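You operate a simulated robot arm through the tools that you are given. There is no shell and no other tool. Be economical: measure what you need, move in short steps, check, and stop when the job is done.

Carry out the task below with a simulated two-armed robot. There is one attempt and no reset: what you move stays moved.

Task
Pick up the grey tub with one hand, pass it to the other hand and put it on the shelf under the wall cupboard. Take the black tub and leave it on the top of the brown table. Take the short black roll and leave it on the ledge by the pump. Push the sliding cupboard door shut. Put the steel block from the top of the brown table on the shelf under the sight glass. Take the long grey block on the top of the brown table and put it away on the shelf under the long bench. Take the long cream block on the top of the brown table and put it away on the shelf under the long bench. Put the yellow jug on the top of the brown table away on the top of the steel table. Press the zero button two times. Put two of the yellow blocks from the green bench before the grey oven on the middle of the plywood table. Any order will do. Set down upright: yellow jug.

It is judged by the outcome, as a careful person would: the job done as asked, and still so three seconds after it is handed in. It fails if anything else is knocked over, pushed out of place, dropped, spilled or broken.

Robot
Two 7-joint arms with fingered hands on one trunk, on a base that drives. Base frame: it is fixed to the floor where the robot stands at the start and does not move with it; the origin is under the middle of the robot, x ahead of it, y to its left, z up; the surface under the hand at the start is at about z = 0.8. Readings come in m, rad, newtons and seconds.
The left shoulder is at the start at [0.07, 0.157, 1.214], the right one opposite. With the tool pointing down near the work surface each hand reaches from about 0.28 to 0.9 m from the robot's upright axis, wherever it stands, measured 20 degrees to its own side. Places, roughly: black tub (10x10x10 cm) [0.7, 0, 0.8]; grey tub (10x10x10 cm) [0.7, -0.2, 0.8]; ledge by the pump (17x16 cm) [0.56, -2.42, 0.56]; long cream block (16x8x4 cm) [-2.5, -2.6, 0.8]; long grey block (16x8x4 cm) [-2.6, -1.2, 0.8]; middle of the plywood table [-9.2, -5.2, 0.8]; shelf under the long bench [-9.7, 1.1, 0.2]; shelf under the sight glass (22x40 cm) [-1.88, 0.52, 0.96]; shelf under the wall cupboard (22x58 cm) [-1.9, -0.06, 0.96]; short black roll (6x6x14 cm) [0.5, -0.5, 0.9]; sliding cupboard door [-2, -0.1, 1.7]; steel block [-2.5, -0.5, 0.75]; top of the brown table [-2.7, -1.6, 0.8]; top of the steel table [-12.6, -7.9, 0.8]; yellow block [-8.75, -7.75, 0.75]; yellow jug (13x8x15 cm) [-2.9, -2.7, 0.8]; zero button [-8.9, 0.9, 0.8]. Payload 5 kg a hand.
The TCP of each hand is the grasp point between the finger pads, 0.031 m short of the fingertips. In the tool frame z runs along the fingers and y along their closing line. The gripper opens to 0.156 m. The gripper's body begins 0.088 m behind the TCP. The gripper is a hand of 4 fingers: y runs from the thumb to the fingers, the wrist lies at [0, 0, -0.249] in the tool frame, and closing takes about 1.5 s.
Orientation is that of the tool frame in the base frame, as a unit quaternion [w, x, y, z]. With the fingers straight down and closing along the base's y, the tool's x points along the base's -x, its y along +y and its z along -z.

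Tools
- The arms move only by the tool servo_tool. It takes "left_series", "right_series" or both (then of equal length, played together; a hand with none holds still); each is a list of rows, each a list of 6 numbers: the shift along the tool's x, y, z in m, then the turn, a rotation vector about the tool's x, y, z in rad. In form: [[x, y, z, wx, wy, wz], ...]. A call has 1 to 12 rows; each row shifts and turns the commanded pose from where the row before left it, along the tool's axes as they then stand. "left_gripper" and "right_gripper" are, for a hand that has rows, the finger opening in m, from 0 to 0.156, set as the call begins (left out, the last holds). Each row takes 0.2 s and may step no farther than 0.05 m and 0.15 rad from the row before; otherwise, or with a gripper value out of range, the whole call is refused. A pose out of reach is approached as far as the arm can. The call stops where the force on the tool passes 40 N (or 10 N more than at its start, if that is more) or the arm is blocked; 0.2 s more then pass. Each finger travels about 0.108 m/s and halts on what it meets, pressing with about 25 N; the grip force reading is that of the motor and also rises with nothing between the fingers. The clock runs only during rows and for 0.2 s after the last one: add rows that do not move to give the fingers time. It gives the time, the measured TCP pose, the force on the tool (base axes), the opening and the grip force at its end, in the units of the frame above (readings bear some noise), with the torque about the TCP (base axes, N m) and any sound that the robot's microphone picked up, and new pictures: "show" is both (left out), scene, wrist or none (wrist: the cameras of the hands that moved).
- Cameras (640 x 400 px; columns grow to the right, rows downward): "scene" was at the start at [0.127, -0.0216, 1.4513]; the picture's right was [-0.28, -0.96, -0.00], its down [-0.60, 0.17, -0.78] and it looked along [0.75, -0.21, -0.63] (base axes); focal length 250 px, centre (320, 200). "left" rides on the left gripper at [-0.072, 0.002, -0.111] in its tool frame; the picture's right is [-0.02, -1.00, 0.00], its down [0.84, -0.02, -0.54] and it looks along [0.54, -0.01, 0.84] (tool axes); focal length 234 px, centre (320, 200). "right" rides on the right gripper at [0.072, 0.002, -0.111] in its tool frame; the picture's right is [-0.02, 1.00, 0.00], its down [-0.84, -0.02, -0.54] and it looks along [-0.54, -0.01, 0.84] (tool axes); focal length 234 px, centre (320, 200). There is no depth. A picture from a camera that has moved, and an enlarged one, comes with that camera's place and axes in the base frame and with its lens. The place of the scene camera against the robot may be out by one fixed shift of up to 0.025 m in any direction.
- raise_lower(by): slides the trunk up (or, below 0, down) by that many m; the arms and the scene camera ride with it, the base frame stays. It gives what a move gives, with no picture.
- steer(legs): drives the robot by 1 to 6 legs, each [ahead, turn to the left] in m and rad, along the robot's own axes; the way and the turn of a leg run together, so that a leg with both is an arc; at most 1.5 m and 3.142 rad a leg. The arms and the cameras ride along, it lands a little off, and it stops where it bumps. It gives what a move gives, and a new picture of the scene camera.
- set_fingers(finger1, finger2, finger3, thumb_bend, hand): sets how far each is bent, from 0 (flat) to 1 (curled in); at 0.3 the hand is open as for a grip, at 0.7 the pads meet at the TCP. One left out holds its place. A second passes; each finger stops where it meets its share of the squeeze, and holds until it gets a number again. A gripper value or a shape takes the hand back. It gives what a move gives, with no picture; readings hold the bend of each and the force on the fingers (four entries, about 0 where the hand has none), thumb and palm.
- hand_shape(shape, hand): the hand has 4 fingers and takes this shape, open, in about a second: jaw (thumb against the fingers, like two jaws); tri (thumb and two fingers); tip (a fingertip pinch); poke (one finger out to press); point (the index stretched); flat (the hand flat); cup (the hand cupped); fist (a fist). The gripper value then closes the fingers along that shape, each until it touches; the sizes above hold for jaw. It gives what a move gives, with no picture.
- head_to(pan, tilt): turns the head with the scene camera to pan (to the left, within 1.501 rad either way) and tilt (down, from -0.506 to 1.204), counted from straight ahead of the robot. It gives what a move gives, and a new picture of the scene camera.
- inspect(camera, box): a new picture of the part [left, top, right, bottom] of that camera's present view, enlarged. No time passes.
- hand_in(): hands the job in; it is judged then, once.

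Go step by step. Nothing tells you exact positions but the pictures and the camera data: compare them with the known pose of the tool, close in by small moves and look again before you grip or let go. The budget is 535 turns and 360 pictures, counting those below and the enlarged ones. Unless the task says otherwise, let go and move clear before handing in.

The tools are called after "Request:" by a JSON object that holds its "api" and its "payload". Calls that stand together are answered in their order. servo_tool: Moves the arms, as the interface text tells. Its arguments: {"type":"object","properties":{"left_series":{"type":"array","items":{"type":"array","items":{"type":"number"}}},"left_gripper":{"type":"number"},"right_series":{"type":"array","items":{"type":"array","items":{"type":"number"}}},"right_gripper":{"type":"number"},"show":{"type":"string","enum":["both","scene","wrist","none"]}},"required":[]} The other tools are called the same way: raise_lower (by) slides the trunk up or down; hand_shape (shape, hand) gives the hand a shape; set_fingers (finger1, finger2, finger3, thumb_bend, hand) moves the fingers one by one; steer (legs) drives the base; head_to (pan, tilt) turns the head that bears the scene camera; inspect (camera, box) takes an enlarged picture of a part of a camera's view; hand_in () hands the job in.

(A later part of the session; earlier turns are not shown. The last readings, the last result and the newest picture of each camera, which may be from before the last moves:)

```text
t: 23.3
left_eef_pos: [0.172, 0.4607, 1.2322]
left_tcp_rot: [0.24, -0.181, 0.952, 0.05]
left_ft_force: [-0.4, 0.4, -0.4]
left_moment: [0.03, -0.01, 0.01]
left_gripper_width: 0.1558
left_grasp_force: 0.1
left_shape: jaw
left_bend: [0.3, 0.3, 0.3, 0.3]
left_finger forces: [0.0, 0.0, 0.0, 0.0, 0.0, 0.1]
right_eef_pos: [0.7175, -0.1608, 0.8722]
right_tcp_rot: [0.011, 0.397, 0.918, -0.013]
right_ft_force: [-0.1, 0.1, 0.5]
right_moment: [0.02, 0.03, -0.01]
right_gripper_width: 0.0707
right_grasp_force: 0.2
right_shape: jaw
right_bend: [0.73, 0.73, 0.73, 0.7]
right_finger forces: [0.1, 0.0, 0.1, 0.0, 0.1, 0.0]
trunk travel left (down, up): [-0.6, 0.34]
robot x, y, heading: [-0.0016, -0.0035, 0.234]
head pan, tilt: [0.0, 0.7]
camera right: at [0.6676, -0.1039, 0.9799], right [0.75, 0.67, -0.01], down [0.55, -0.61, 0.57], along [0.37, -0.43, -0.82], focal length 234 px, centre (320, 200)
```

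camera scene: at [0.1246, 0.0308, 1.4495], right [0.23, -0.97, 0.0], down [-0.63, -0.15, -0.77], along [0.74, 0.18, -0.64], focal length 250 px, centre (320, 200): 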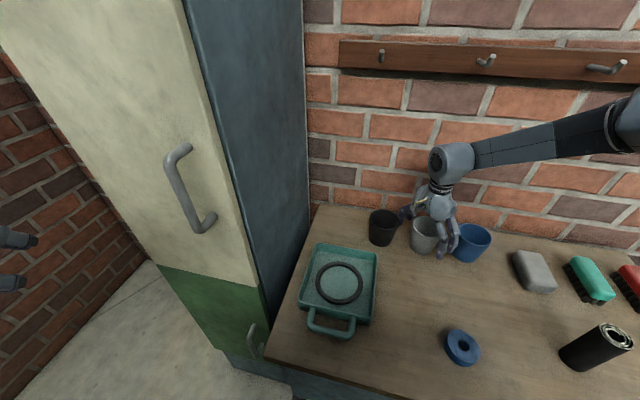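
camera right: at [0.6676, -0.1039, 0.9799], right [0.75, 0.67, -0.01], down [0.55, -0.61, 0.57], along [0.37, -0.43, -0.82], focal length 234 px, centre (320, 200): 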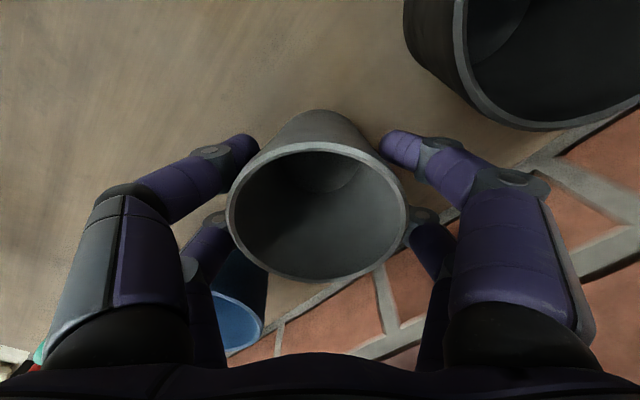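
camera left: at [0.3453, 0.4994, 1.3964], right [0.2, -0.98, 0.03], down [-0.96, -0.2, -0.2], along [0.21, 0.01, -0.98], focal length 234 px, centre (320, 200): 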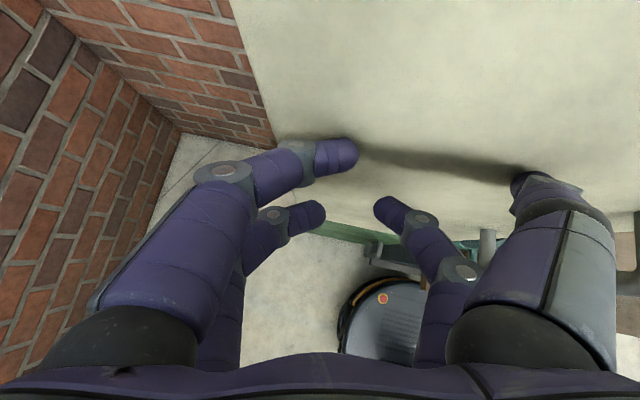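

Request:
{"api": "servo_tool", "payload": {"right_series": [[0, 0, 0, 0, 0, 0], [0, 0, 0, 0, 0, 0], [0, 0, 0, 0, 0, 0], [0, 0, 0, 0, 0, 0], [0, 0, 0, 0, 0, 0]], "right_gripper": 0.02, "show": "wrist"}}

```text
t: 24.5
left_eef_pos: [0.171, 0.4605, 1.2328]
left_tcp_rot: [0.241, -0.183, 0.952, 0.051]
left_ft_force: [-0.4, -0.8, -0.2]
left_moment: [0.03, 0.0, 0.0]
left_gripper_width: 0.1564
left_grasp_force: 0.1
left_shape: jaw
left_bend: [0.3, 0.3, 0.3, 0.3]
left_finger forces: [0.0, 0.0, 0.0, 0.1, 0.0, 0.0]
right_eef_pos: [0.7159, -0.1607, 0.8717]
right_tcp_rot: [0.011, 0.397, 0.917, -0.013]
right_ft_force: [0.7, -0.1, 0.1]
right_moment: [0.0, 0.0, -0.02]
right_gripper_width: 0.0583
right_grasp_force: 25.4
right_shape: jaw
right_bend: [0.74, 0.73, 0.73, 0.7]
right_finger forces: [23.0, 23.1, 22.1, 0.1, 22.6, 0.0]
trunk travel left (down, up): [-0.6, 0.34]
robot x, y, heading: [-0.0008, -0.0042, 0.23]
head pan, tilt: [0.0, 0.7]
camera right: at [0.6677, -0.1039, 0.9798], right [0.75, 0.67, -0.01], down [0.55, -0.61, 0.57], along [0.37, -0.43, -0.82], focal length 234 px, centre (320, 200)
```

right: 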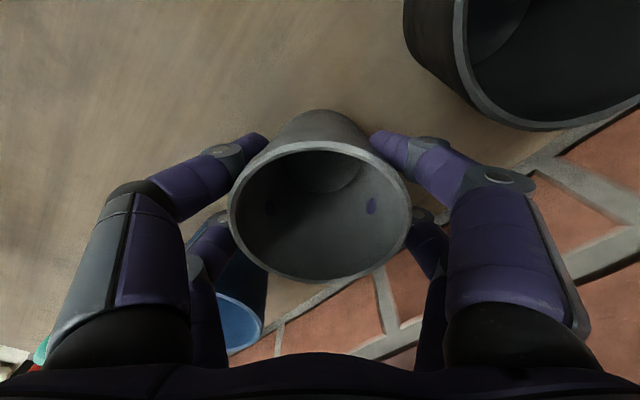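

Firm grip (23 N a finger). Lifting.

Request:
{"api": "servo_tool", "payload": {"right_series": [[0, 0, -0.03, 0, 0, 0], [0, 0, -0.045, 0, 0, 0], [0, 0, -0.045, 0, 0, 0], [0, 0, -0.045, 0, 0, 0], [0, 0, -0.045, 0, 0, 0], [0, 0, 0, 0, 0, 0], [0, 0, 0, 0, 0, 0]], "show": "both"}}

```text
t: 26.1
left_eef_pos: [0.1656, 0.4541, 1.2345]
left_tcp_rot: [0.244, -0.182, 0.951, 0.054]
left_ft_force: [0.3, -0.5, 0.4]
left_moment: [0.03, 0.01, -0.01]
left_gripper_width: 0.1562
left_grasp_force: 0.1
left_shape: jaw
left_bend: [0.3, 0.3, 0.3, 0.3]
left_finger forces: [0.0, 0.0, 0.1, 0.0, 0.0, 0.1]
right_eef_pos: [0.7111, -0.1618, 1.0798]
right_tcp_rot: [0.011, 0.397, 0.917, -0.011]
right_ft_force: [-1.3, -0.4, -1.3]
right_moment: [0.04, -0.04, 0.0]
right_gripper_width: 0.0581
right_grasp_force: 25.2
right_shape: jaw
right_bend: [0.74, 0.73, 0.73, 0.7]
right_finger forces: [23.8, 23.6, 22.9, 0.0, 23.0, 0.1]
trunk travel left (down, up): [-0.6, 0.34]
robot x, y, heading: [-0.0024, 0.0, 0.233]
head pan, tilt: [0.0, 0.7]
camera scene: at [0.1195, 0.0225, 1.4504], right [0.23, -0.97, 0.0], down [-0.62, -0.14, -0.77], along [0.75, 0.18, -0.64], focal length 250 px, centre (320, 200)
camera right: at [0.6616, -0.1048, 1.1892], right [0.75, 0.67, -0.01], down [0.55, -0.61, 0.57], along [0.37, -0.43, -0.82], focal length 234 px, centre (320, 200)
```

scene: 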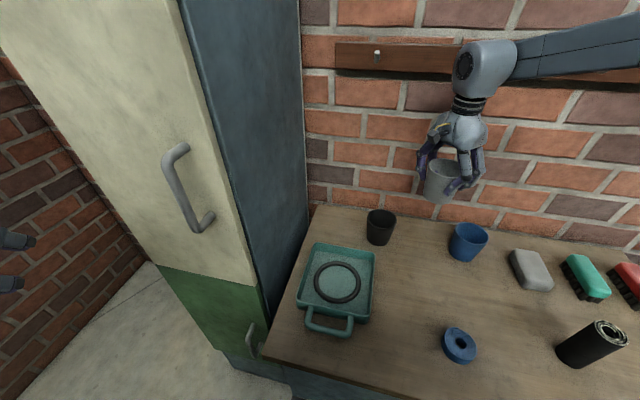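
right: 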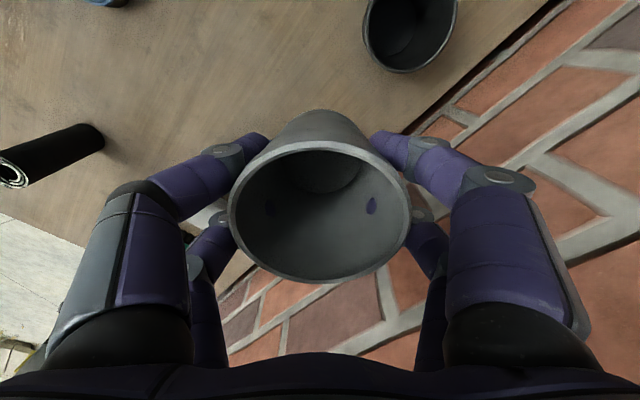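

Lifted cleanly. I'll back off for room to hand the tub over.

Request:
{"api": "steer", "payload": {"legs": [[-0.4, 0.0]]}}

```text
t: 28.6
left_eef_pos: [-0.2081, 0.3696, 1.2322]
left_tcp_rot: [0.241, -0.176, 0.953, 0.049]
left_ft_force: [0.3, -0.4, 0.2]
left_moment: [0.04, -0.02, 0.01]
left_gripper_width: 0.1558
left_grasp_force: 0.1
left_shape: jaw
left_bend: [0.3, 0.3, 0.3, 0.3]
left_finger forces: [0.0, 0.0, 0.1, 0.0, 0.0, 0.0]
right_eef_pos: [0.3309, -0.254, 1.0806]
right_tcp_rot: [0.011, 0.403, 0.915, -0.012]
right_ft_force: [0.3, 0.7, -0.2]
right_moment: [0.01, 0.0, 0.02]
right_gripper_width: 0.0582
right_grasp_force: 24.5
right_shape: jaw
right_bend: [0.74, 0.73, 0.73, 0.7]
right_finger forces: [23.8, 23.6, 23.0, 0.0, 23.0, 0.1]
trunk travel left (down, up): [-0.6, 0.34]
robot x, y, heading: [-0.3829, -0.0942, 0.223]
head pan, tilt: [0.0, 0.7]
camera scene: at [-0.2582, -0.0618, 1.4493], right [0.22, -0.97, 0.0], down [-0.63, -0.14, -0.76], along [0.75, 0.17, -0.64], focal length 250 px, centre (320, 200)
```

scene: 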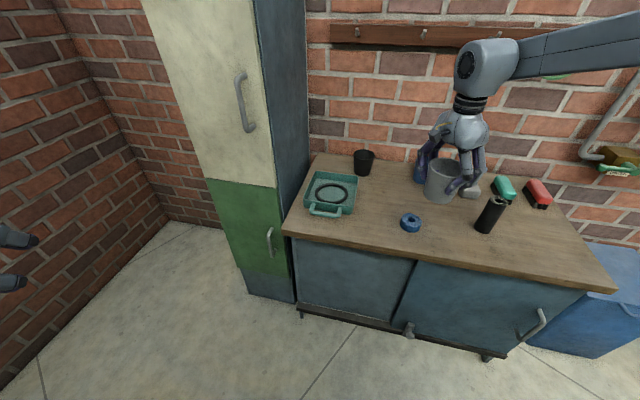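

Now I'll turn the right hand anticlockwise so that its fingers close along the line the left hand will come in on.

Request:
{"api": "servo_tool", "payload": {"right_series": [[0, 0, 0, 0, 0, -0.15], [0, 0, 0, 0, 0, -0.15], [0, 0, 0, 0, 0, -0.15], [0, 0, 0, 0, 0, -0.15], [0, 0, 0, 0, 0, -0.15], [0, 0, 0, 0, 0, -0.15], [0, 0, 0, 0, 0, -0.15], [0, 0, 0, 0, 0, -0.15], [0, 0, 0, 0, 0, -0.15], [0, 0, 0, 0, 0, -0.15], [0, 0, 0, 0, 0, -0.15], [0, 0, 0, 0, 0, -0.15]], "show": "none"}}

```text
t: 31.2
left_eef_pos: [-0.2097, 0.3696, 1.2324]
left_tcp_rot: [0.241, -0.177, 0.953, 0.05]
left_ft_force: [-0.7, 0.5, 0.5]
left_moment: [-0.02, -0.01, -0.02]
left_gripper_width: 0.1559
left_grasp_force: 0.0
left_shape: jaw
left_bend: [0.3, 0.3, 0.3, 0.3]
left_finger forces: [0.0, 0.0, 0.1, 0.1, 0.0, 0.0]
right_eef_pos: [0.3292, -0.2536, 1.0794]
right_tcp_rot: [-0.003, -0.468, 0.884, -0.017]
right_ft_force: [0.1, -0.3, -1.0]
right_moment: [0.0, 0.02, -0.03]
right_gripper_width: 0.0582
right_grasp_force: 24.8
right_shape: jaw
right_bend: [0.74, 0.73, 0.73, 0.7]
right_finger forces: [23.8, 23.5, 23.0, 0.0, 23.1, 0.0]
trunk travel left (down, up): [-0.6, 0.34]
robot x, y, heading: [-0.3881, -0.0943, 0.222]
head pan, tilt: [0.0, 0.7]
```

The right hand turned freely. Now I'll bring the tub inward and turn the left hand to point horizontally at it.

Request:
{"api": "servo_tool", "payload": {"left_series": [[0, 0, 0, 0.0875, -0.099, 0.051], [0, 0, 0, 0.0875, -0.099, 0.051], [0, 0, 0, 0.0875, -0.099, 0.051], [0, 0, 0, 0.0875, -0.099, 0.051], [0, 0, 0, 0.0875, -0.099, 0.051], [0, 0, 0, 0.0875, -0.099, 0.051], [0, 0, 0, 0.0875, -0.099, 0.051], [0, 0, 0, 0.0875, -0.099, 0.051], [0, 0, 0, 0.0875, -0.099, 0.051], [0, 0, 0, 0.0875, -0.099, 0.051], [0, 0, 0, 0, 0, 0]], "right_series": [[-0.0174, 0.0422, 0, 0, 0, 0], [-0.0174, 0.0422, 0, 0, 0, 0], [-0.0174, 0.0422, 0, 0, 0, 0], [-0.0174, 0.0422, 0, 0, 0, 0], [-0.0174, 0.0422, 0, 0, 0, 0], [0, 0, 0, 0, 0, 0], [0, 0, 0, 0, 0, 0], [0, 0, 0, 0, 0, 0], [0, 0, 0, 0, 0, 0], [0, 0, 0, 0, 0, 0], [0, 0, 0, 0, 0, 0]], "show": "scene"}}

```text
t: 33.6
left_eef_pos: [-0.1981, 0.3964, 1.3221]
left_tcp_rot: [0.675, 0.209, 0.676, -0.209]
left_ft_force: [0.4, 0.0, -0.3]
left_moment: [0.0, 0.04, 0.02]
left_gripper_width: 0.1559
left_grasp_force: 0.0
left_shape: jaw
left_bend: [0.3, 0.3, 0.3, 0.3]
left_finger forces: [0.0, 0.0, 0.0, 0.1, 0.0, 0.0]
left hand out of reach, approached as far as the arm can: row 6, 7, 8, 9, 10
right_eef_pos: [0.2042, -0.0631, 1.071]
right_tcp_rot: [-0.003, -0.467, 0.884, -0.017]
right_ft_force: [-0.6, -0.2, -0.9]
right_moment: [0.02, 0.0, -0.02]
right_gripper_width: 0.058
right_grasp_force: 25.1
right_shape: jaw
right_bend: [0.74, 0.73, 0.73, 0.7]
right_finger forces: [23.9, 23.7, 23.1, 0.0, 23.2, 0.0]
trunk travel left (down, up): [-0.6, 0.34]
robot x, y, heading: [-0.3874, -0.0916, 0.228]
head pan, tilt: [0.0, 0.7]
camera scene: at [-0.2589, -0.0618, 1.4494], right [0.22, -0.97, 0.0], down [-0.63, -0.14, -0.77], along [0.75, 0.17, -0.64], focal length 250 px, centre (320, 200)
```

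scene: 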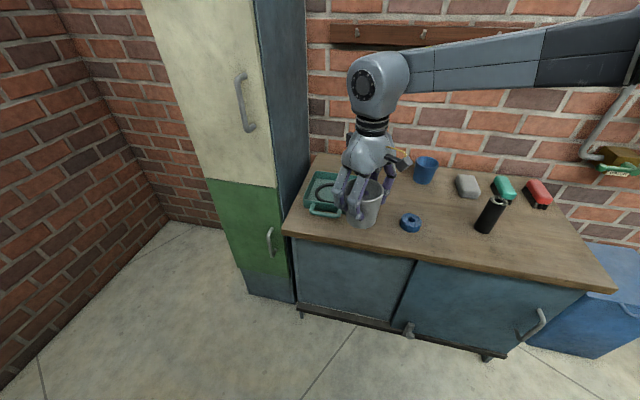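

Both poses good. Now the left hand goes to a stand-off 16 cm from the tub.

Request:
{"api": "servo_tool", "payload": {"left_series": [[0.0234, -0.0128, 0.0359, 0, 0, 0], [0.0234, -0.0128, 0.0359, 0, 0, 0], [0.0234, -0.0128, 0.0359, 0, 0, 0], [0.0234, -0.0128, 0.0359, 0, 0, 0], [0.0234, -0.0128, 0.0359, 0, 0, 0], [0.0234, -0.0128, 0.0359, 0, 0, 0], [0.0234, -0.0128, 0.0359, 0, 0, 0], [0.0234, -0.0128, 0.0359, 0, 0, 0], [0.0234, -0.0128, 0.0359, 0, 0, 0], [0.0234, -0.0128, 0.0359, 0, 0, 0], [0.0234, -0.0128, 0.0359, 0, 0, 0], [0.0234, -0.0128, 0.0359, 0, 0, 0]], "show": "both"}}

```text
t: 36.2
left_eef_pos: [0.0614, 0.1697, 1.1533]
left_tcp_rot: [0.673, 0.208, 0.678, -0.208]
left_ft_force: [-0.7, 0.2, 0.7]
left_moment: [-0.01, -0.01, -0.01]
left_gripper_width: 0.1559
left_grasp_force: 0.1
left_shape: jaw
left_bend: [0.3, 0.3, 0.3, 0.3]
left_finger forces: [0.0, 0.0, 0.0, 0.0, 0.1, 0.1]
left hand out of reach, approached as far as the arm can: row 1, 2, 3, 4, 6, 7, 9, 10, 11, 12
right_eef_pos: [0.204, -0.0629, 1.0708]
right_tcp_rot: [-0.003, -0.466, 0.885, -0.017]
right_ft_force: [-0.6, 0.1, -1.3]
right_moment: [-0.02, -0.02, 0.02]
right_gripper_width: 0.0581
right_grasp_force: 25.0
right_shape: jaw
right_bend: [0.74, 0.73, 0.73, 0.7]
right_finger forces: [24.1, 23.8, 23.1, 0.1, 23.1, 0.0]
trunk travel left (down, up): [-0.6, 0.34]
robot x, y, heading: [-0.3831, -0.0947, 0.225]
head pan, tilt: [0.0, 0.7]
camera scene: at [-0.2586, -0.0607, 1.4494], right [0.22, -0.97, 0.0], down [-0.63, -0.15, -0.76], along [0.75, 0.17, -0.64], focal length 250 px, centre (320, 200)
camera left: at [-0.029, 0.234, 1.2257], right [-0.56, -0.83, 0.03], down [-0.47, 0.29, -0.83], along [0.68, -0.48, -0.55], focal length 234 px, centre (320, 200)
```

scene: 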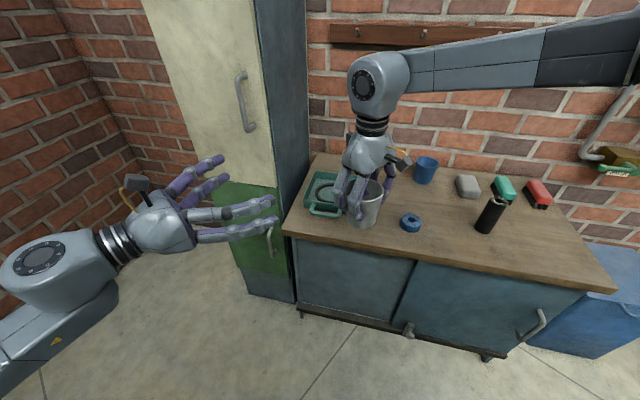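
left: 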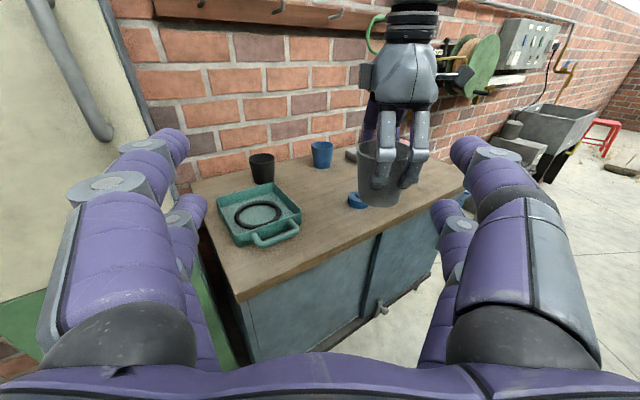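

The left palm faces the tub nicely. I'll align sideways and in height.

Request:
{"api": "servo_tool", "payload": {"left_series": [[0.0285, -0.028, 0.01, 0, 0, 0], [0.0285, -0.028, 0.01, 0, 0, 0], [0.0285, -0.028, 0.01, 0, 0, 0], [0.0285, -0.028, 0.01, 0, 0, 0], [0, 0, 0, 0, 0, 0]], "show": "wrist"}}

```text
t: 37.4
left_eef_pos: [0.058, 0.172, 1.1511]
left_tcp_rot: [0.674, 0.208, 0.678, -0.207]
left_ft_force: [0.2, 0.7, -0.7]
left_moment: [0.02, 0.0, 0.03]
left_gripper_width: 0.1562
left_grasp_force: 0.1
left_shape: jaw
left_bend: [0.3, 0.3, 0.3, 0.3]
left_finger forces: [0.0, 0.0, 0.0, 0.0, 0.1, 0.1]
left hand out of reach, approached as far as the arm can: row 1, 2, 3, 4
right_eef_pos: [0.2046, -0.0633, 1.0698]
right_tcp_rot: [-0.004, -0.466, 0.885, -0.017]
right_ft_force: [0.2, -0.4, -0.3]
right_moment: [-0.02, 0.02, 0.01]
right_gripper_width: 0.0582
right_grasp_force: 25.0
right_shape: jaw
right_bend: [0.74, 0.73, 0.73, 0.7]
right_finger forces: [23.9, 23.7, 23.1, 0.0, 23.1, 0.0]
trunk travel left (down, up): [-0.6, 0.34]
robot x, y, heading: [-0.3845, -0.0941, 0.228]
head pan, tilt: [0.0, 0.7]
camera left: at [-0.0326, 0.2354, 1.2236], right [-0.56, -0.83, 0.02], down [-0.47, 0.29, -0.84], along [0.68, -0.48, -0.55], focal length 234 px, centre (320, 200)
```

left: 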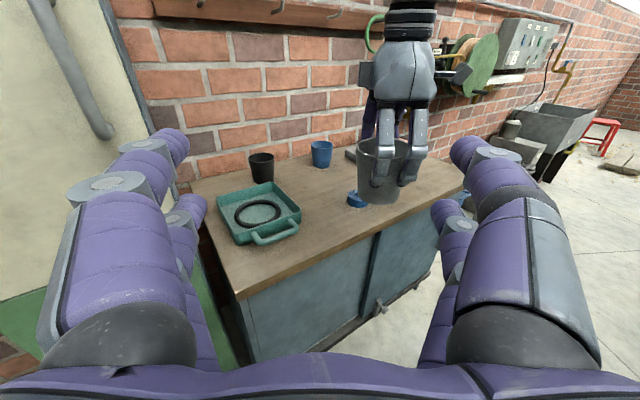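

The left arm is at its limit there, so I'll bring the tub to the left hand instead.

Request:
{"api": "servo_tool", "payload": {"right_series": [[-0.0273, 0, -0.0283, 0, 0, 0], [-0.0273, 0, -0.0283, 0, 0, 0], [-0.0273, 0, -0.0283, 0, 0, 0], [-0.0273, 0, -0.0283, 0, 0, 0], [0, 0, 0, 0, 0, 0], [0, 0, 0, 0, 0, 0]], "show": "none"}}

Request:
{"api": "servo_tool", "payload": {"left_series": [[0, 0, 0, 0, 0, 0]], "show": "wrist"}}

```text
t: 38.8
left_eef_pos: [0.0564, 0.1726, 1.1515]
left_tcp_rot: [0.674, 0.209, 0.677, -0.208]
left_ft_force: [-0.2, 0.2, 0.2]
left_moment: [-0.03, 0.04, 0.02]
left_gripper_width: 0.1558
left_grasp_force: 0.0
left_shape: jaw
left_bend: [0.3, 0.3, 0.3, 0.3]
left_finger forces: [0.0, 0.0, 0.0, 0.0, 0.0, 0.0]
right_eef_pos: [0.2283, -0.0333, 1.1567]
right_tcp_rot: [-0.003, -0.467, 0.884, -0.017]
right_ft_force: [-0.5, -0.5, -0.9]
right_moment: [0.03, 0.06, 0.03]
right_gripper_width: 0.0582
right_grasp_force: 24.4
right_shape: jaw
right_bend: [0.74, 0.73, 0.73, 0.7]
right_finger forces: [23.9, 23.9, 23.1, 0.0, 23.0, 0.0]
right hand out of reach, approached as far as the arm can: row 2, 3, 4
trunk travel left (down, up): [-0.6, 0.34]
robot x, y, heading: [-0.3848, -0.0932, 0.228]
head pan, tilt: [0.0, 0.7]
```

```text
t: 39.2
left_eef_pos: [0.0568, 0.1719, 1.1514]
left_tcp_rot: [0.674, 0.209, 0.677, -0.208]
left_ft_force: [0.4, 0.4, 0.6]
left_moment: [0.02, 0.02, -0.02]
left_gripper_width: 0.1559
left_grasp_force: 0.0
left_shape: jaw
left_bend: [0.3, 0.3, 0.3, 0.3]
left_finger forces: [0.0, 0.2, 0.1, 0.1, 0.0, 0.1]
right_eef_pos: [0.2289, -0.0326, 1.1566]
right_tcp_rot: [-0.003, -0.466, 0.884, -0.017]
right_ft_force: [0.8, -0.3, -0.4]
right_moment: [-0.01, 0.02, -0.03]
right_gripper_width: 0.0578
right_grasp_force: 24.6
right_shape: jaw
right_bend: [0.74, 0.73, 0.73, 0.7]
right_finger forces: [23.7, 23.8, 23.1, 0.0, 23.1, 0.0]
trunk travel left (down, up): [-0.6, 0.34]
robot x, y, heading: [-0.3867, -0.0937, 0.234]
head pan, tilt: [0.0, 0.7]
camera left: at [-0.0328, 0.2354, 1.2237], right [-0.56, -0.83, 0.02], down [-0.46, 0.29, -0.84], along [0.68, -0.48, -0.55], focal length 234 px, centre (320, 200)
```

left: 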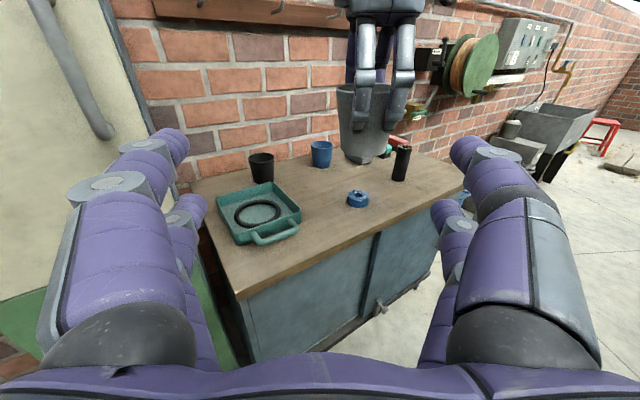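

Request:
{"api": "servo_tool", "payload": {"left_series": [[0, -0.036, 0, 0, 0, 0], [0, -0.036, 0, 0, 0, 0], [0.015, 0, 0.02, 0, 0, 0], [0.015, 0, 0.03, 0, 0, 0], [0, 0, 0, 0, 0, 0]], "show": "none"}}

```text
t: 40.4
left_eef_pos: [0.0721, 0.1622, 1.1649]
left_tcp_rot: [0.674, 0.209, 0.678, -0.207]
left_ft_force: [-1.0, -0.2, -0.5]
left_moment: [0.0, 0.0, 0.03]
left_gripper_width: 0.1562
left_grasp_force: 0.0
left_shape: jaw
left_bend: [0.3, 0.3, 0.3, 0.3]
left_finger forces: [0.0, 0.0, 0.0, 0.0, 0.1, 0.0]
left hand out of reach, approached as far as the arm can: row 1, 2, 3, 4
right_eef_pos: [0.2279, -0.033, 1.1567]
right_tcp_rot: [-0.003, -0.466, 0.885, -0.017]
right_ft_force: [0.1, -0.5, -1.5]
right_moment: [0.01, 0.03, 0.0]
right_gripper_width: 0.058
right_grasp_force: 24.5
right_shape: jaw
right_bend: [0.74, 0.73, 0.73, 0.7]
right_finger forces: [24.0, 23.9, 23.2, 0.0, 22.9, 0.0]
trunk travel left (down, up): [-0.6, 0.34]
robot x, y, heading: [-0.3887, -0.091, 0.226]
head pan, tilt: [0.0, 0.7]
```

Request:
{"api": "servo_tool", "payload": {"left_series": [[0, 0, 0, -0.15, 0, 0], [0, 0, 0, -0.15, 0, 0], [0, -0.03, 0, 0, 0, 0], [0, -0.03, 0, 0, 0, 0], [0.02, 0, 0, 0, 0, 0], [0.02, 0, 0, 0, 0, 0], [0, 0, 0, 0, 0, 0]], "show": "wrist"}}

```text
t: 42.0
left_eef_pos: [0.0847, 0.1724, 1.1109]
left_tcp_rot: [0.674, 0.137, 0.715, -0.126]
left_ft_force: [0.4, -0.5, 0.4]
left_moment: [0.01, 0.0, -0.02]
left_gripper_width: 0.156
left_grasp_force: 0.0
left_shape: jaw
left_bend: [0.3, 0.3, 0.3, 0.3]
left_finger forces: [0.1, 0.1, 0.0, 0.1, 0.0, 0.1]
left hand out of reach, approached as far as the arm can: row 1, 2, 3, 4
right_eef_pos: [0.2284, -0.0328, 1.1564]
right_tcp_rot: [-0.003, -0.467, 0.884, -0.016]
right_ft_force: [1.0, -0.1, -1.7]
right_moment: [-0.02, 0.0, 0.01]
right_gripper_width: 0.0578
right_grasp_force: 25.4
right_shape: jaw
right_bend: [0.74, 0.73, 0.73, 0.7]
right_finger forces: [24.1, 23.9, 23.2, 0.0, 23.0, 0.0]
trunk travel left (down, up): [-0.6, 0.34]
robot x, y, heading: [-0.3857, -0.0922, 0.229]
head pan, tilt: [0.0, 0.7]
camera left: at [-0.0141, 0.212, 1.1886], right [-0.36, -0.93, 0.02], down [-0.56, 0.2, -0.81], along [0.75, -0.3, -0.59], focal length 234 px, centre (320, 200)
```

left: 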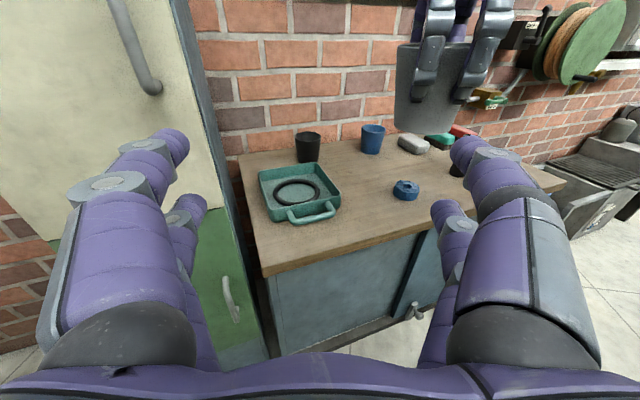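

Request:
{"api": "servo_tool", "payload": {"right_series": [[-0.032, 0.007, 0.006, 0, 0, 0], [-0.032, 0.007, 0.006, 0, 0, 0], [-0.032, 0.007, 0.006, 0, 0, 0], [-0.032, 0.007, 0.006, 0, 0, 0], [0, 0, 0, 0, 0, 0], [0, 0, 0, 0, 0, 0]], "show": "none"}}

```text
t: 43.4
left_eef_pos: [0.0839, 0.1729, 1.1117]
left_tcp_rot: [0.674, 0.137, 0.715, -0.126]
left_ft_force: [0.4, -1.0, -0.2]
left_moment: [-0.01, 0.0, -0.01]
left_gripper_width: 0.1559
left_grasp_force: 0.0
left_shape: jaw
left_bend: [0.3, 0.3, 0.3, 0.3]
left_finger forces: [0.0, 0.0, 0.0, 0.0, 0.0, 0.1]
right_eef_pos: [0.23, -0.0253, 1.1272]
right_tcp_rot: [-0.002, -0.467, 0.884, -0.016]
right_ft_force: [0.3, 0.0, -1.4]
right_moment: [-0.02, -0.02, 0.02]
right_gripper_width: 0.058
right_grasp_force: 24.9
right_shape: jaw
right_bend: [0.74, 0.73, 0.73, 0.7]
right_finger forces: [24.0, 23.9, 23.2, 0.0, 23.1, 0.0]
right hand out of reach, approached as far as the arm can: row 1, 2, 3, 4
trunk travel left (down, up): [-0.6, 0.34]
robot x, y, heading: [-0.3864, -0.0957, 0.229]
head pan, tilt: [0.0, 0.7]
```

Both arms are near their sideways limits at this height. I'll back away from the table a bit more and do the handover lower, where both should reach further inward.

Request:
{"api": "steer", "payload": {"legs": [[-0.2, 0.0]]}}

Request:
{"api": "servo_tool", "payload": {"left_series": [[0.04, 0, 0, 0, 0, 0], [0.04, 0, 0, 0, 0, 0], [0.04, 0, 0, 0, 0, 0], [0.04, 0, 0, 0, 0, 0], [0.04, 0, 0, 0, 0, 0], [0, -0.03, 0, 0, 0, 0], [0, -0.03, 0, 0, 0, 0], [0, -0.03, 0, 0, 0, 0], [0, 0, 0, 0, 0, 0]], "right_series": [[0, 0, 0.04, 0, 0, 0], [0, 0, 0.04, 0, 0, 0], [0, 0, 0.04, 0, 0, 0], [0, 0, 0.04, 0, 0, 0], [0, 0, 0.03, 0, 0, 0], [0, 0, 0, 0, 0, 0], [0, 0, 0, 0, 0, 0], [0, 0, 0, 0, 0, 0], [0, 0, 0, 0, 0, 0]], "show": "none"}}

```text
t: 45.0
left_eef_pos: [-0.107, 0.1273, 1.1107]
left_tcp_rot: [0.674, 0.139, 0.714, -0.128]
left_ft_force: [-0.4, -0.4, -0.4]
left_moment: [0.02, 0.01, 0.06]
left_gripper_width: 0.156
left_grasp_force: 0.1
left_shape: jaw
left_bend: [0.3, 0.3, 0.3, 0.3]
left_finger forces: [0.1, 0.0, 0.0, 0.1, 0.0, 0.0]
right_eef_pos: [0.0363, -0.071, 1.1265]
right_tcp_rot: [-0.002, -0.465, 0.885, -0.016]
right_ft_force: [-0.2, -0.2, -0.3]
right_moment: [-0.01, -0.03, -0.02]
right_gripper_width: 0.0576
right_grasp_force: 24.7
right_shape: jaw
right_bend: [0.74, 0.73, 0.73, 0.7]
right_finger forces: [24.0, 23.9, 23.2, 0.0, 23.0, 0.1]
trunk travel left (down, up): [-0.6, 0.34]
robot x, y, heading: [-0.5761, -0.1417, 0.218]
head pan, tilt: [0.0, 0.7]
camera scene: at [-0.451, -0.1058, 1.4494], right [0.22, -0.98, 0.0], down [-0.63, -0.14, -0.77], along [0.75, 0.17, -0.64], focal length 250 px, centre (320, 200)
```

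scene: 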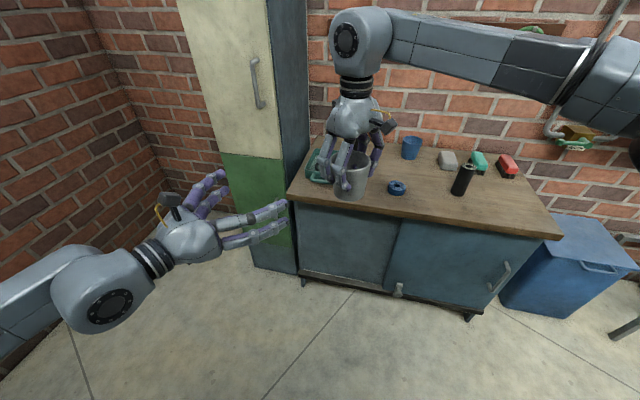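

```text
t: 47.0
left_eef_pos: [-0.1936, 0.1253, 0.9544]
left_tcp_rot: [0.675, 0.139, 0.714, -0.128]
left_ft_force: [-0.9, -0.2, -0.1]
left_moment: [-0.05, 0.03, 0.03]
left_gripper_width: 0.1562
left_grasp_force: 0.1
left_shape: jaw
left_bend: [0.3, 0.3, 0.3, 0.3]
left_finger forces: [0.0, 0.1, 0.1, 0.0, 0.1, 0.1]
left hand out of reach, approached as far as the arm can: row 3, 4, 5, 6, 7, 8
right_eef_pos: [0.0337, -0.0912, 0.9439]
right_tcp_rot: [-0.001, -0.465, 0.885, -0.015]
right_ft_force: [0.5, 0.9, -0.5]
right_moment: [0.02, -0.01, 0.0]
right_gripper_width: 0.0579
right_grasp_force: 25.0
right_shape: jaw
right_bend: [0.74, 0.73, 0.73, 0.7]
right_finger forces: [24.0, 24.0, 23.4, 0.0, 23.1, 0.0]
right hand out of reach, approached as far as the arm can: row 4, 5
trunk travel left (down, up): [-0.6, 0.34]
robot x, y, heading: [-0.5807, -0.1384, 0.222]
head pan, tilt: [0.0, 0.7]
```

Request:
{"api": "servo_tool", "payload": {"left_series": [[0, 0, 0.04, 0, 0, 0], [0, 0, 0.04, 0, 0, 0], [0, 0, 0.04, 0, 0, 0], [0, -0.02, 0.03, 0, 0, 0], [0, -0.02, 0.03, 0, 0, 0], [0, -0.02, 0.01, 0, 0, 0], [0, 0, 0, 0, 0, 0]], "right_series": [[-0.029, -0.027, 0, 0, 0, 0], [-0.029, -0.027, 0, 0, 0, 0], [-0.029, -0.027, 0, 0, 0, 0], [-0.029, -0.027, 0, 0, 0, 0], [-0.029, -0.027, 0, 0, 0, 0], [0, 0, 0, 0, 0, 0], [0, 0, 0, 0, 0, 0]], "show": "wrist"}}

```text
t: 48.6
left_eef_pos: [-0.1203, 0.0055, 0.9552]
left_tcp_rot: [0.675, 0.152, 0.706, -0.15]
left_ft_force: [0.0, 1.0, 0.4]
left_moment: [0.0, -0.04, 0.04]
left_gripper_width: 0.1562
left_grasp_force: 0.1
left_shape: jaw
left_bend: [0.3, 0.3, 0.3, 0.3]
left_finger forces: [0.1, 0.0, 0.0, 0.0, 0.1, 0.1]
left hand out of reach, approached as far as the arm can: row 1, 2
right_eef_pos: [0.1479, -0.1553, 0.9765]
right_tcp_rot: [-0.001, -0.465, 0.885, -0.015]
right_ft_force: [-0.7, -0.4, -0.1]
right_moment: [0.01, 0.03, 0.0]
right_gripper_width: 0.0581
right_grasp_force: 25.2
right_shape: jaw
right_bend: [0.74, 0.73, 0.73, 0.7]
right_finger forces: [24.2, 24.1, 23.4, 0.0, 23.1, 0.0]
right hand out of reach, approached as far as the arm can: row 1, 2, 3, 4, 5
trunk travel left (down, up): [-0.6, 0.34]
robot x, y, heading: [-0.5751, -0.1369, 0.222]
head pan, tilt: [0.0, 0.7]
camera right: at [0.1054, -0.2111, 1.0884], right [-0.81, 0.59, -0.03], down [0.49, 0.69, 0.53], along [0.33, 0.42, -0.85], focal length 234 px, centre (320, 200)
camera left: at [-0.216, 0.0516, 1.0311], right [-0.42, -0.91, 0.03], down [-0.54, 0.22, -0.81], along [0.73, -0.36, -0.58], focal length 234 px, centre (320, 200)
```

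right: 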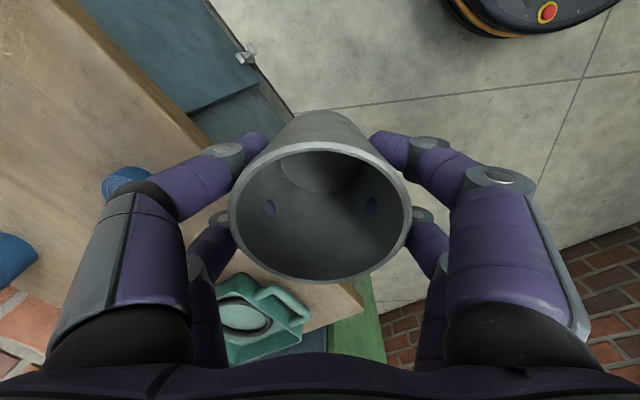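
left: 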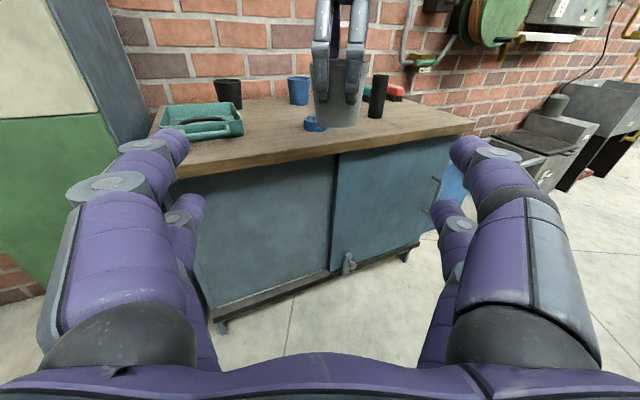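

Now they face each other well: the tub lies 31 cm ahead of the left TCP, 3.5 cm to one side. I'll close in most of the way and look.

Request:
{"api": "servo_tool", "payload": {"left_series": [[0, -0.012, 0.035, 0, 0, 0], [0, -0.012, 0.035, 0, 0, 0], [0, -0.011, 0.035, 0, 0, 0], [0, 0, 0.035, 0, 0, 0], [0, 0, 0.035, 0, 0, 0], [0, 0, 0, 0, 0, 0], [0, 0, 0, 0, 0, 0]], "show": "both"}}

```text
t: 50.2
left_eef_pos: [0.0234, -0.1014, 0.9482]
left_tcp_rot: [0.676, 0.154, 0.705, -0.152]
left_ft_force: [0.5, 0.6, -0.8]
left_moment: [0.0, -0.01, -0.01]
left_gripper_width: 0.1557
left_grasp_force: 0.0
left_shape: jaw
left_bend: [0.3, 0.3, 0.3, 0.3]
left_finger forces: [0.0, 0.0, 0.1, 0.0, 0.0, 0.0]
right_eef_pos: [0.1484, -0.1567, 0.9753]
right_tcp_rot: [-0.001, -0.465, 0.885, -0.016]
right_ft_force: [0.4, -0.3, -0.7]
right_moment: [0.03, 0.01, -0.01]
right_gripper_width: 0.0578
right_grasp_force: 24.8
right_shape: jaw
right_bend: [0.74, 0.73, 0.73, 0.7]
right_finger forces: [24.0, 24.1, 23.4, 0.1, 23.0, 0.0]
trunk travel left (down, up): [-0.6, 0.34]
robot x, y, heading: [-0.5783, -0.1392, 0.221]
head pan, tilt: [0.0, 0.7]
camera scene: at [-0.4502, -0.1059, 1.4493], right [0.22, -0.98, 0.0], down [-0.63, -0.14, -0.76], along [0.75, 0.17, -0.64], focal length 250 px, centre (320, 200)
camera left: at [-0.0723, -0.054, 1.0244], right [-0.42, -0.91, 0.03], down [-0.54, 0.22, -0.81], along [0.73, -0.36, -0.58], focal length 234 px, centre (320, 200)
```

scene: 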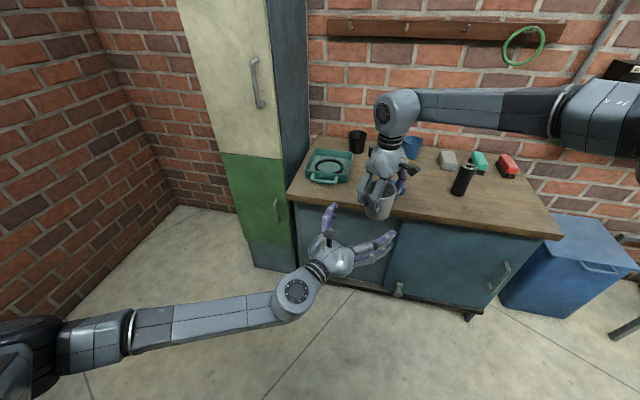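
left: 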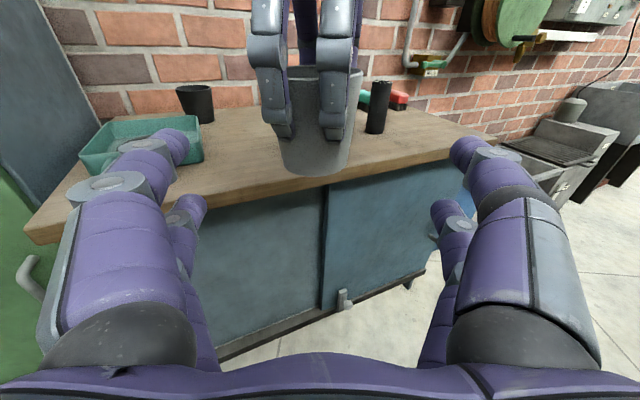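

Aligned within 2 mm. Advancing the last 12.5 cm, then looking.

Request:
{"api": "servo_tool", "payload": {"left_series": [[0, 0, 0.031, 0, 0, 0], [0, 0, 0.031, 0, 0, 0], [0, 0, 0.031, 0, 0, 0], [0, 0, 0.031, 0, 0, 0], [0, 0, 0, 0, 0, 0], [0, 0, 0, 0, 0, 0]], "show": "both"}}

```text
t: 51.6
left_eef_pos: [0.1364, -0.1528, 0.943]
left_tcp_rot: [0.675, 0.153, 0.705, -0.152]
left_ft_force: [-0.4, 0.6, 0.2]
left_moment: [0.03, -0.01, -0.01]
left_gripper_width: 0.156
left_grasp_force: 0.1
left_shape: jaw
left_bend: [0.3, 0.3, 0.3, 0.3]
left_finger forces: [0.0, 0.1, 0.1, 0.0, 0.1, 0.1]
right_eef_pos: [0.1486, -0.1551, 0.9766]
right_tcp_rot: [-0.001, -0.465, 0.885, -0.015]
right_ft_force: [-0.4, -0.7, -1.2]
right_moment: [0.01, 0.03, 0.0]
right_gripper_width: 0.0578
right_grasp_force: 25.1
right_shape: jaw
right_bend: [0.74, 0.73, 0.73, 0.7]
right_finger forces: [24.1, 23.9, 23.4, 0.0, 23.1, 0.0]
trunk travel left (down, up): [-0.6, 0.34]
robot x, y, heading: [-0.5722, -0.1374, 0.222]
head pan, tilt: [0.0, 0.7]
camera scene: at [-0.4501, -0.1061, 1.4493], right [0.22, -0.98, 0.0], down [-0.63, -0.14, -0.76], along [0.75, 0.17, -0.64], focal length 250 px, centre (320, 200)
camera left: at [0.0403, -0.1056, 1.0201], right [-0.42, -0.91, 0.03], down [-0.54, 0.22, -0.81], along [0.73, -0.36, -0.58], focal length 234 px, centre (320, 200)
```

scene: 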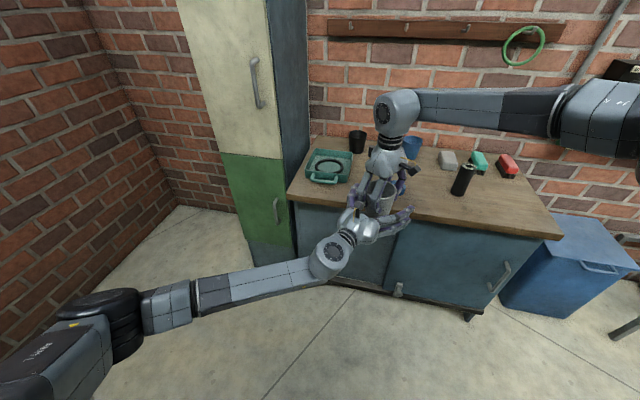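
left: 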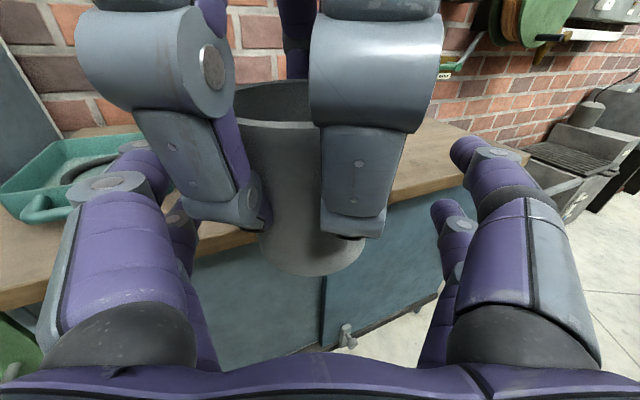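

Request:
{"api": "servo_tool", "payload": {"left_series": [[0, 0, 0, 0, 0, 0], [0, 0, 0, 0, 0, 0], [0, 0, 0, 0, 0, 0], [0, 0, 0, 0, 0, 0], [0, 0, 0, 0, 0, 0], [0, 0, 0, 0, 0, 0], [0, 0, 0, 0, 0, 0], [0, 0, 0, 0, 0, 0], [0, 0, 0, 0, 0, 0]], "left_gripper": 0.02, "show": "both"}}

```text
t: 53.6
left_eef_pos: [0.1371, -0.1529, 0.9443]
left_tcp_rot: [0.676, 0.152, 0.705, -0.151]
left_ft_force: [14.9, 3.9, -3.2]
left_moment: [-0.03, 0.17, -0.08]
left_gripper_width: 0.0661
left_grasp_force: 25.0
left_shape: jaw
left_bend: [0.72, 0.73, 0.74, 0.71]
left_finger forces: [25.5, 25.5, 21.3, 0.1, 21.9, 0.0]
right_eef_pos: [0.1479, -0.155, 0.9761]
right_tcp_rot: [-0.002, -0.465, 0.885, -0.015]
right_ft_force: [-15.6, -4.2, 2.9]
right_moment: [-0.08, 0.38, 0.19]
right_gripper_width: 0.0579
right_grasp_force: 24.9
right_shape: jaw
right_bend: [0.73, 0.73, 0.74, 0.7]
right_finger forces: [30.6, 26.9, 21.9, 0.1, 23.0, 0.0]
trunk travel left (down, up): [-0.6, 0.34]
robot x, y, heading: [-0.5749, -0.1362, 0.224]
head pan, tilt: [0.0, 0.7]
camera scene: at [-0.4504, -0.1058, 1.4494], right [0.22, -0.98, 0.0], down [-0.63, -0.14, -0.76], along [0.75, 0.17, -0.64], focal length 250 px, centre (320, 200)
camera left: at [0.0403, -0.1049, 1.0201], right [-0.42, -0.91, 0.03], down [-0.54, 0.22, -0.81], along [0.73, -0.36, -0.58], focal length 234 px, centre (320, 200)
```

scene: 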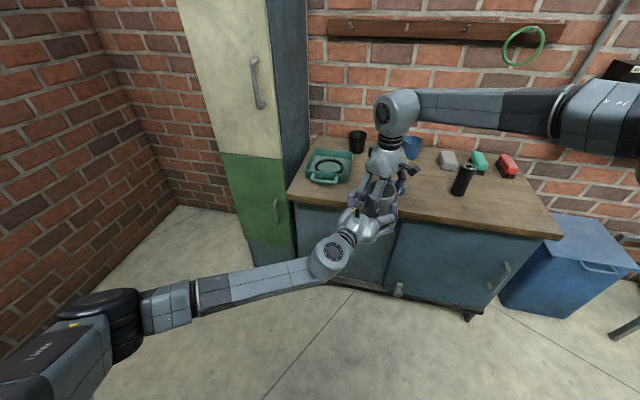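
left: 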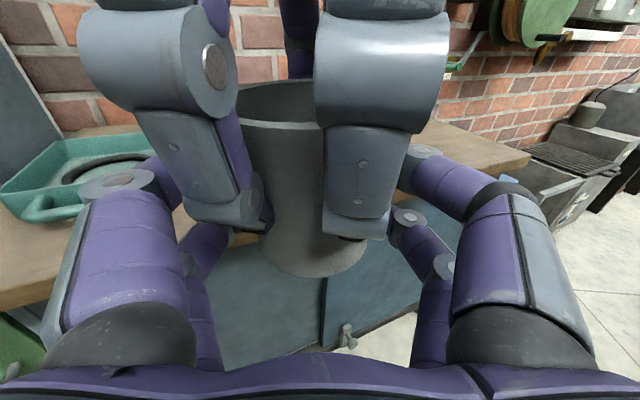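

Both hands hold it; the left presses 21–25 N a finger. I'll open the right hand just enough and lift it off.

Request:
{"api": "servo_tool", "payload": {"right_series": [[0, 0, 0, 0, 0, 0], [0, 0, 0, 0, 0, 0], [0, 0, 0, 0, 0, 0], [0, 0, 0, 0, 0, 0], [0, 0, 0, 0, 0, 0], [0, 0, 0, 0, 0, 0]], "right_gripper": 0.11, "show": "both"}}

```text
t: 55.0
left_eef_pos: [0.1352, -0.1528, 0.9439]
left_tcp_rot: [0.676, 0.153, 0.705, -0.152]
left_ft_force: [-0.7, 0.7, -0.7]
left_moment: [-0.08, -0.07, 0.02]
left_gripper_width: 0.0659
left_grasp_force: 24.9
left_shape: jaw
left_bend: [0.72, 0.73, 0.74, 0.7]
left_finger forces: [21.5, 21.3, 23.7, 0.1, 25.0, 0.0]
right_eef_pos: [0.149, -0.1555, 0.977]
right_tcp_rot: [0.0, -0.464, 0.886, -0.015]
right_ft_force: [1.5, -1.6, 0.5]
right_moment: [0.08, 0.01, -0.03]
right_gripper_width: 0.1091
right_grasp_force: 0.1
right_shape: jaw
right_bend: [0.28, 0.3, 0.28, 0.59]
right_finger forces: [0.0, 0.0, 0.0, 0.0, 0.0, 0.0]
trunk travel left (down, up): [-0.6, 0.34]
robot x, y, heading: [-0.5791, -0.1432, 0.222]
head pan, tilt: [0.0, 0.7]
camera scene: at [-0.4504, -0.1058, 1.4494], right [0.22, -0.98, 0.0], down [-0.63, -0.14, -0.76], along [0.75, 0.17, -0.64], focal length 250 px, centre (320, 200)
camera right: at [0.1053, -0.2111, 1.0884], right [-0.81, 0.59, -0.03], down [0.49, 0.69, 0.53], along [0.33, 0.42, -0.85], focal length 234 px, centre (320, 200)
```

scene: 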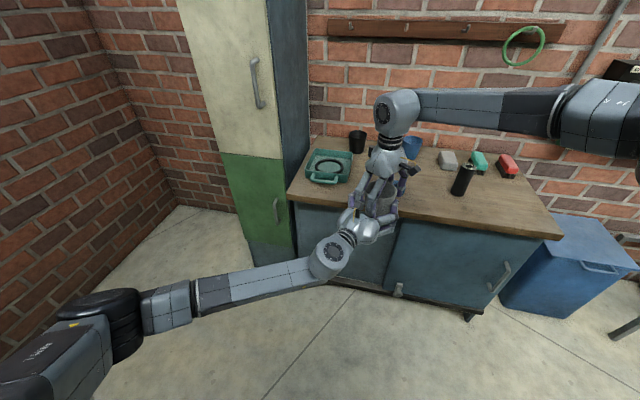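
right: 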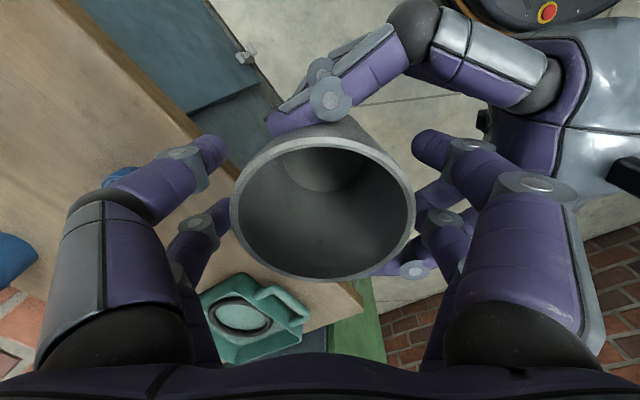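

The right fingers are free and the tub sits firm in the left. Lifting the right hand straight up.

Request:
{"api": "servo_tool", "payload": {"right_series": [[0, 0, -0.03, 0, 0, 0], [0, 0, -0.04, 0, 0, 0], [0, 0, -0.04, 0, 0, 0], [0, 0, -0.04, 0, 0, 0], [0, 0, -0.04, 0, 0, 0], [0, 0, 0, 0, 0, 0]], "show": "both"}}

```text
t: 56.4
left_eef_pos: [0.1372, -0.1522, 0.9434]
left_tcp_rot: [0.675, 0.153, 0.705, -0.152]
left_ft_force: [0.6, 0.9, -0.1]
left_moment: [0.01, 0.05, -0.03]
left_gripper_width: 0.0659
left_grasp_force: 25.3
left_shape: jaw
left_bend: [0.72, 0.73, 0.74, 0.7]
left_finger forces: [21.6, 21.3, 23.7, 0.0, 24.9, 0.0]
right_eef_pos: [0.1437, -0.148, 1.1668]
right_tcp_rot: [-0.001, -0.465, 0.885, -0.015]
right_ft_force: [0.3, 1.2, 0.2]
right_moment: [-0.02, -0.06, 0.02]
right_gripper_width: 0.1096
right_grasp_force: 0.1
right_shape: jaw
right_bend: [0.28, 0.28, 0.28, 0.59]
right_finger forces: [0.0, 0.0, 0.0, 0.0, 0.0, 0.0]
trunk travel left (down, up): [-0.6, 0.34]
robot x, y, heading: [-0.5754, -0.1367, 0.223]
head pan, tilt: [0.0, 0.7]
camera scene: at [-0.4504, -0.1059, 1.4494], right [0.22, -0.98, 0.0], down [-0.63, -0.14, -0.76], along [0.75, 0.17, -0.64], focal length 250 px, centre (320, 200)
camera right: at [0.1002, -0.2032, 1.2784], right [-0.81, 0.59, -0.03], down [0.49, 0.69, 0.53], along [0.33, 0.42, -0.85], focal length 234 px, centre (320, 200)
```

scene: 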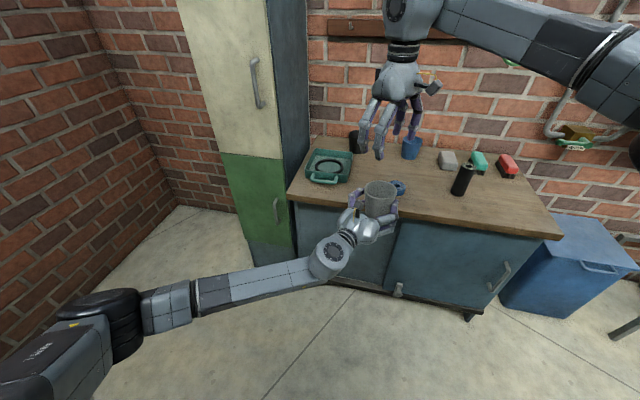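
right: 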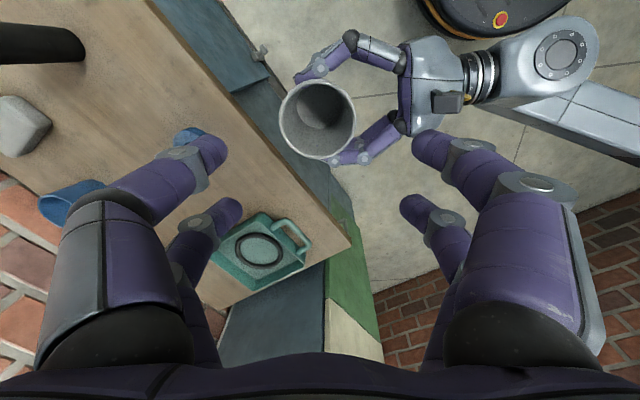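

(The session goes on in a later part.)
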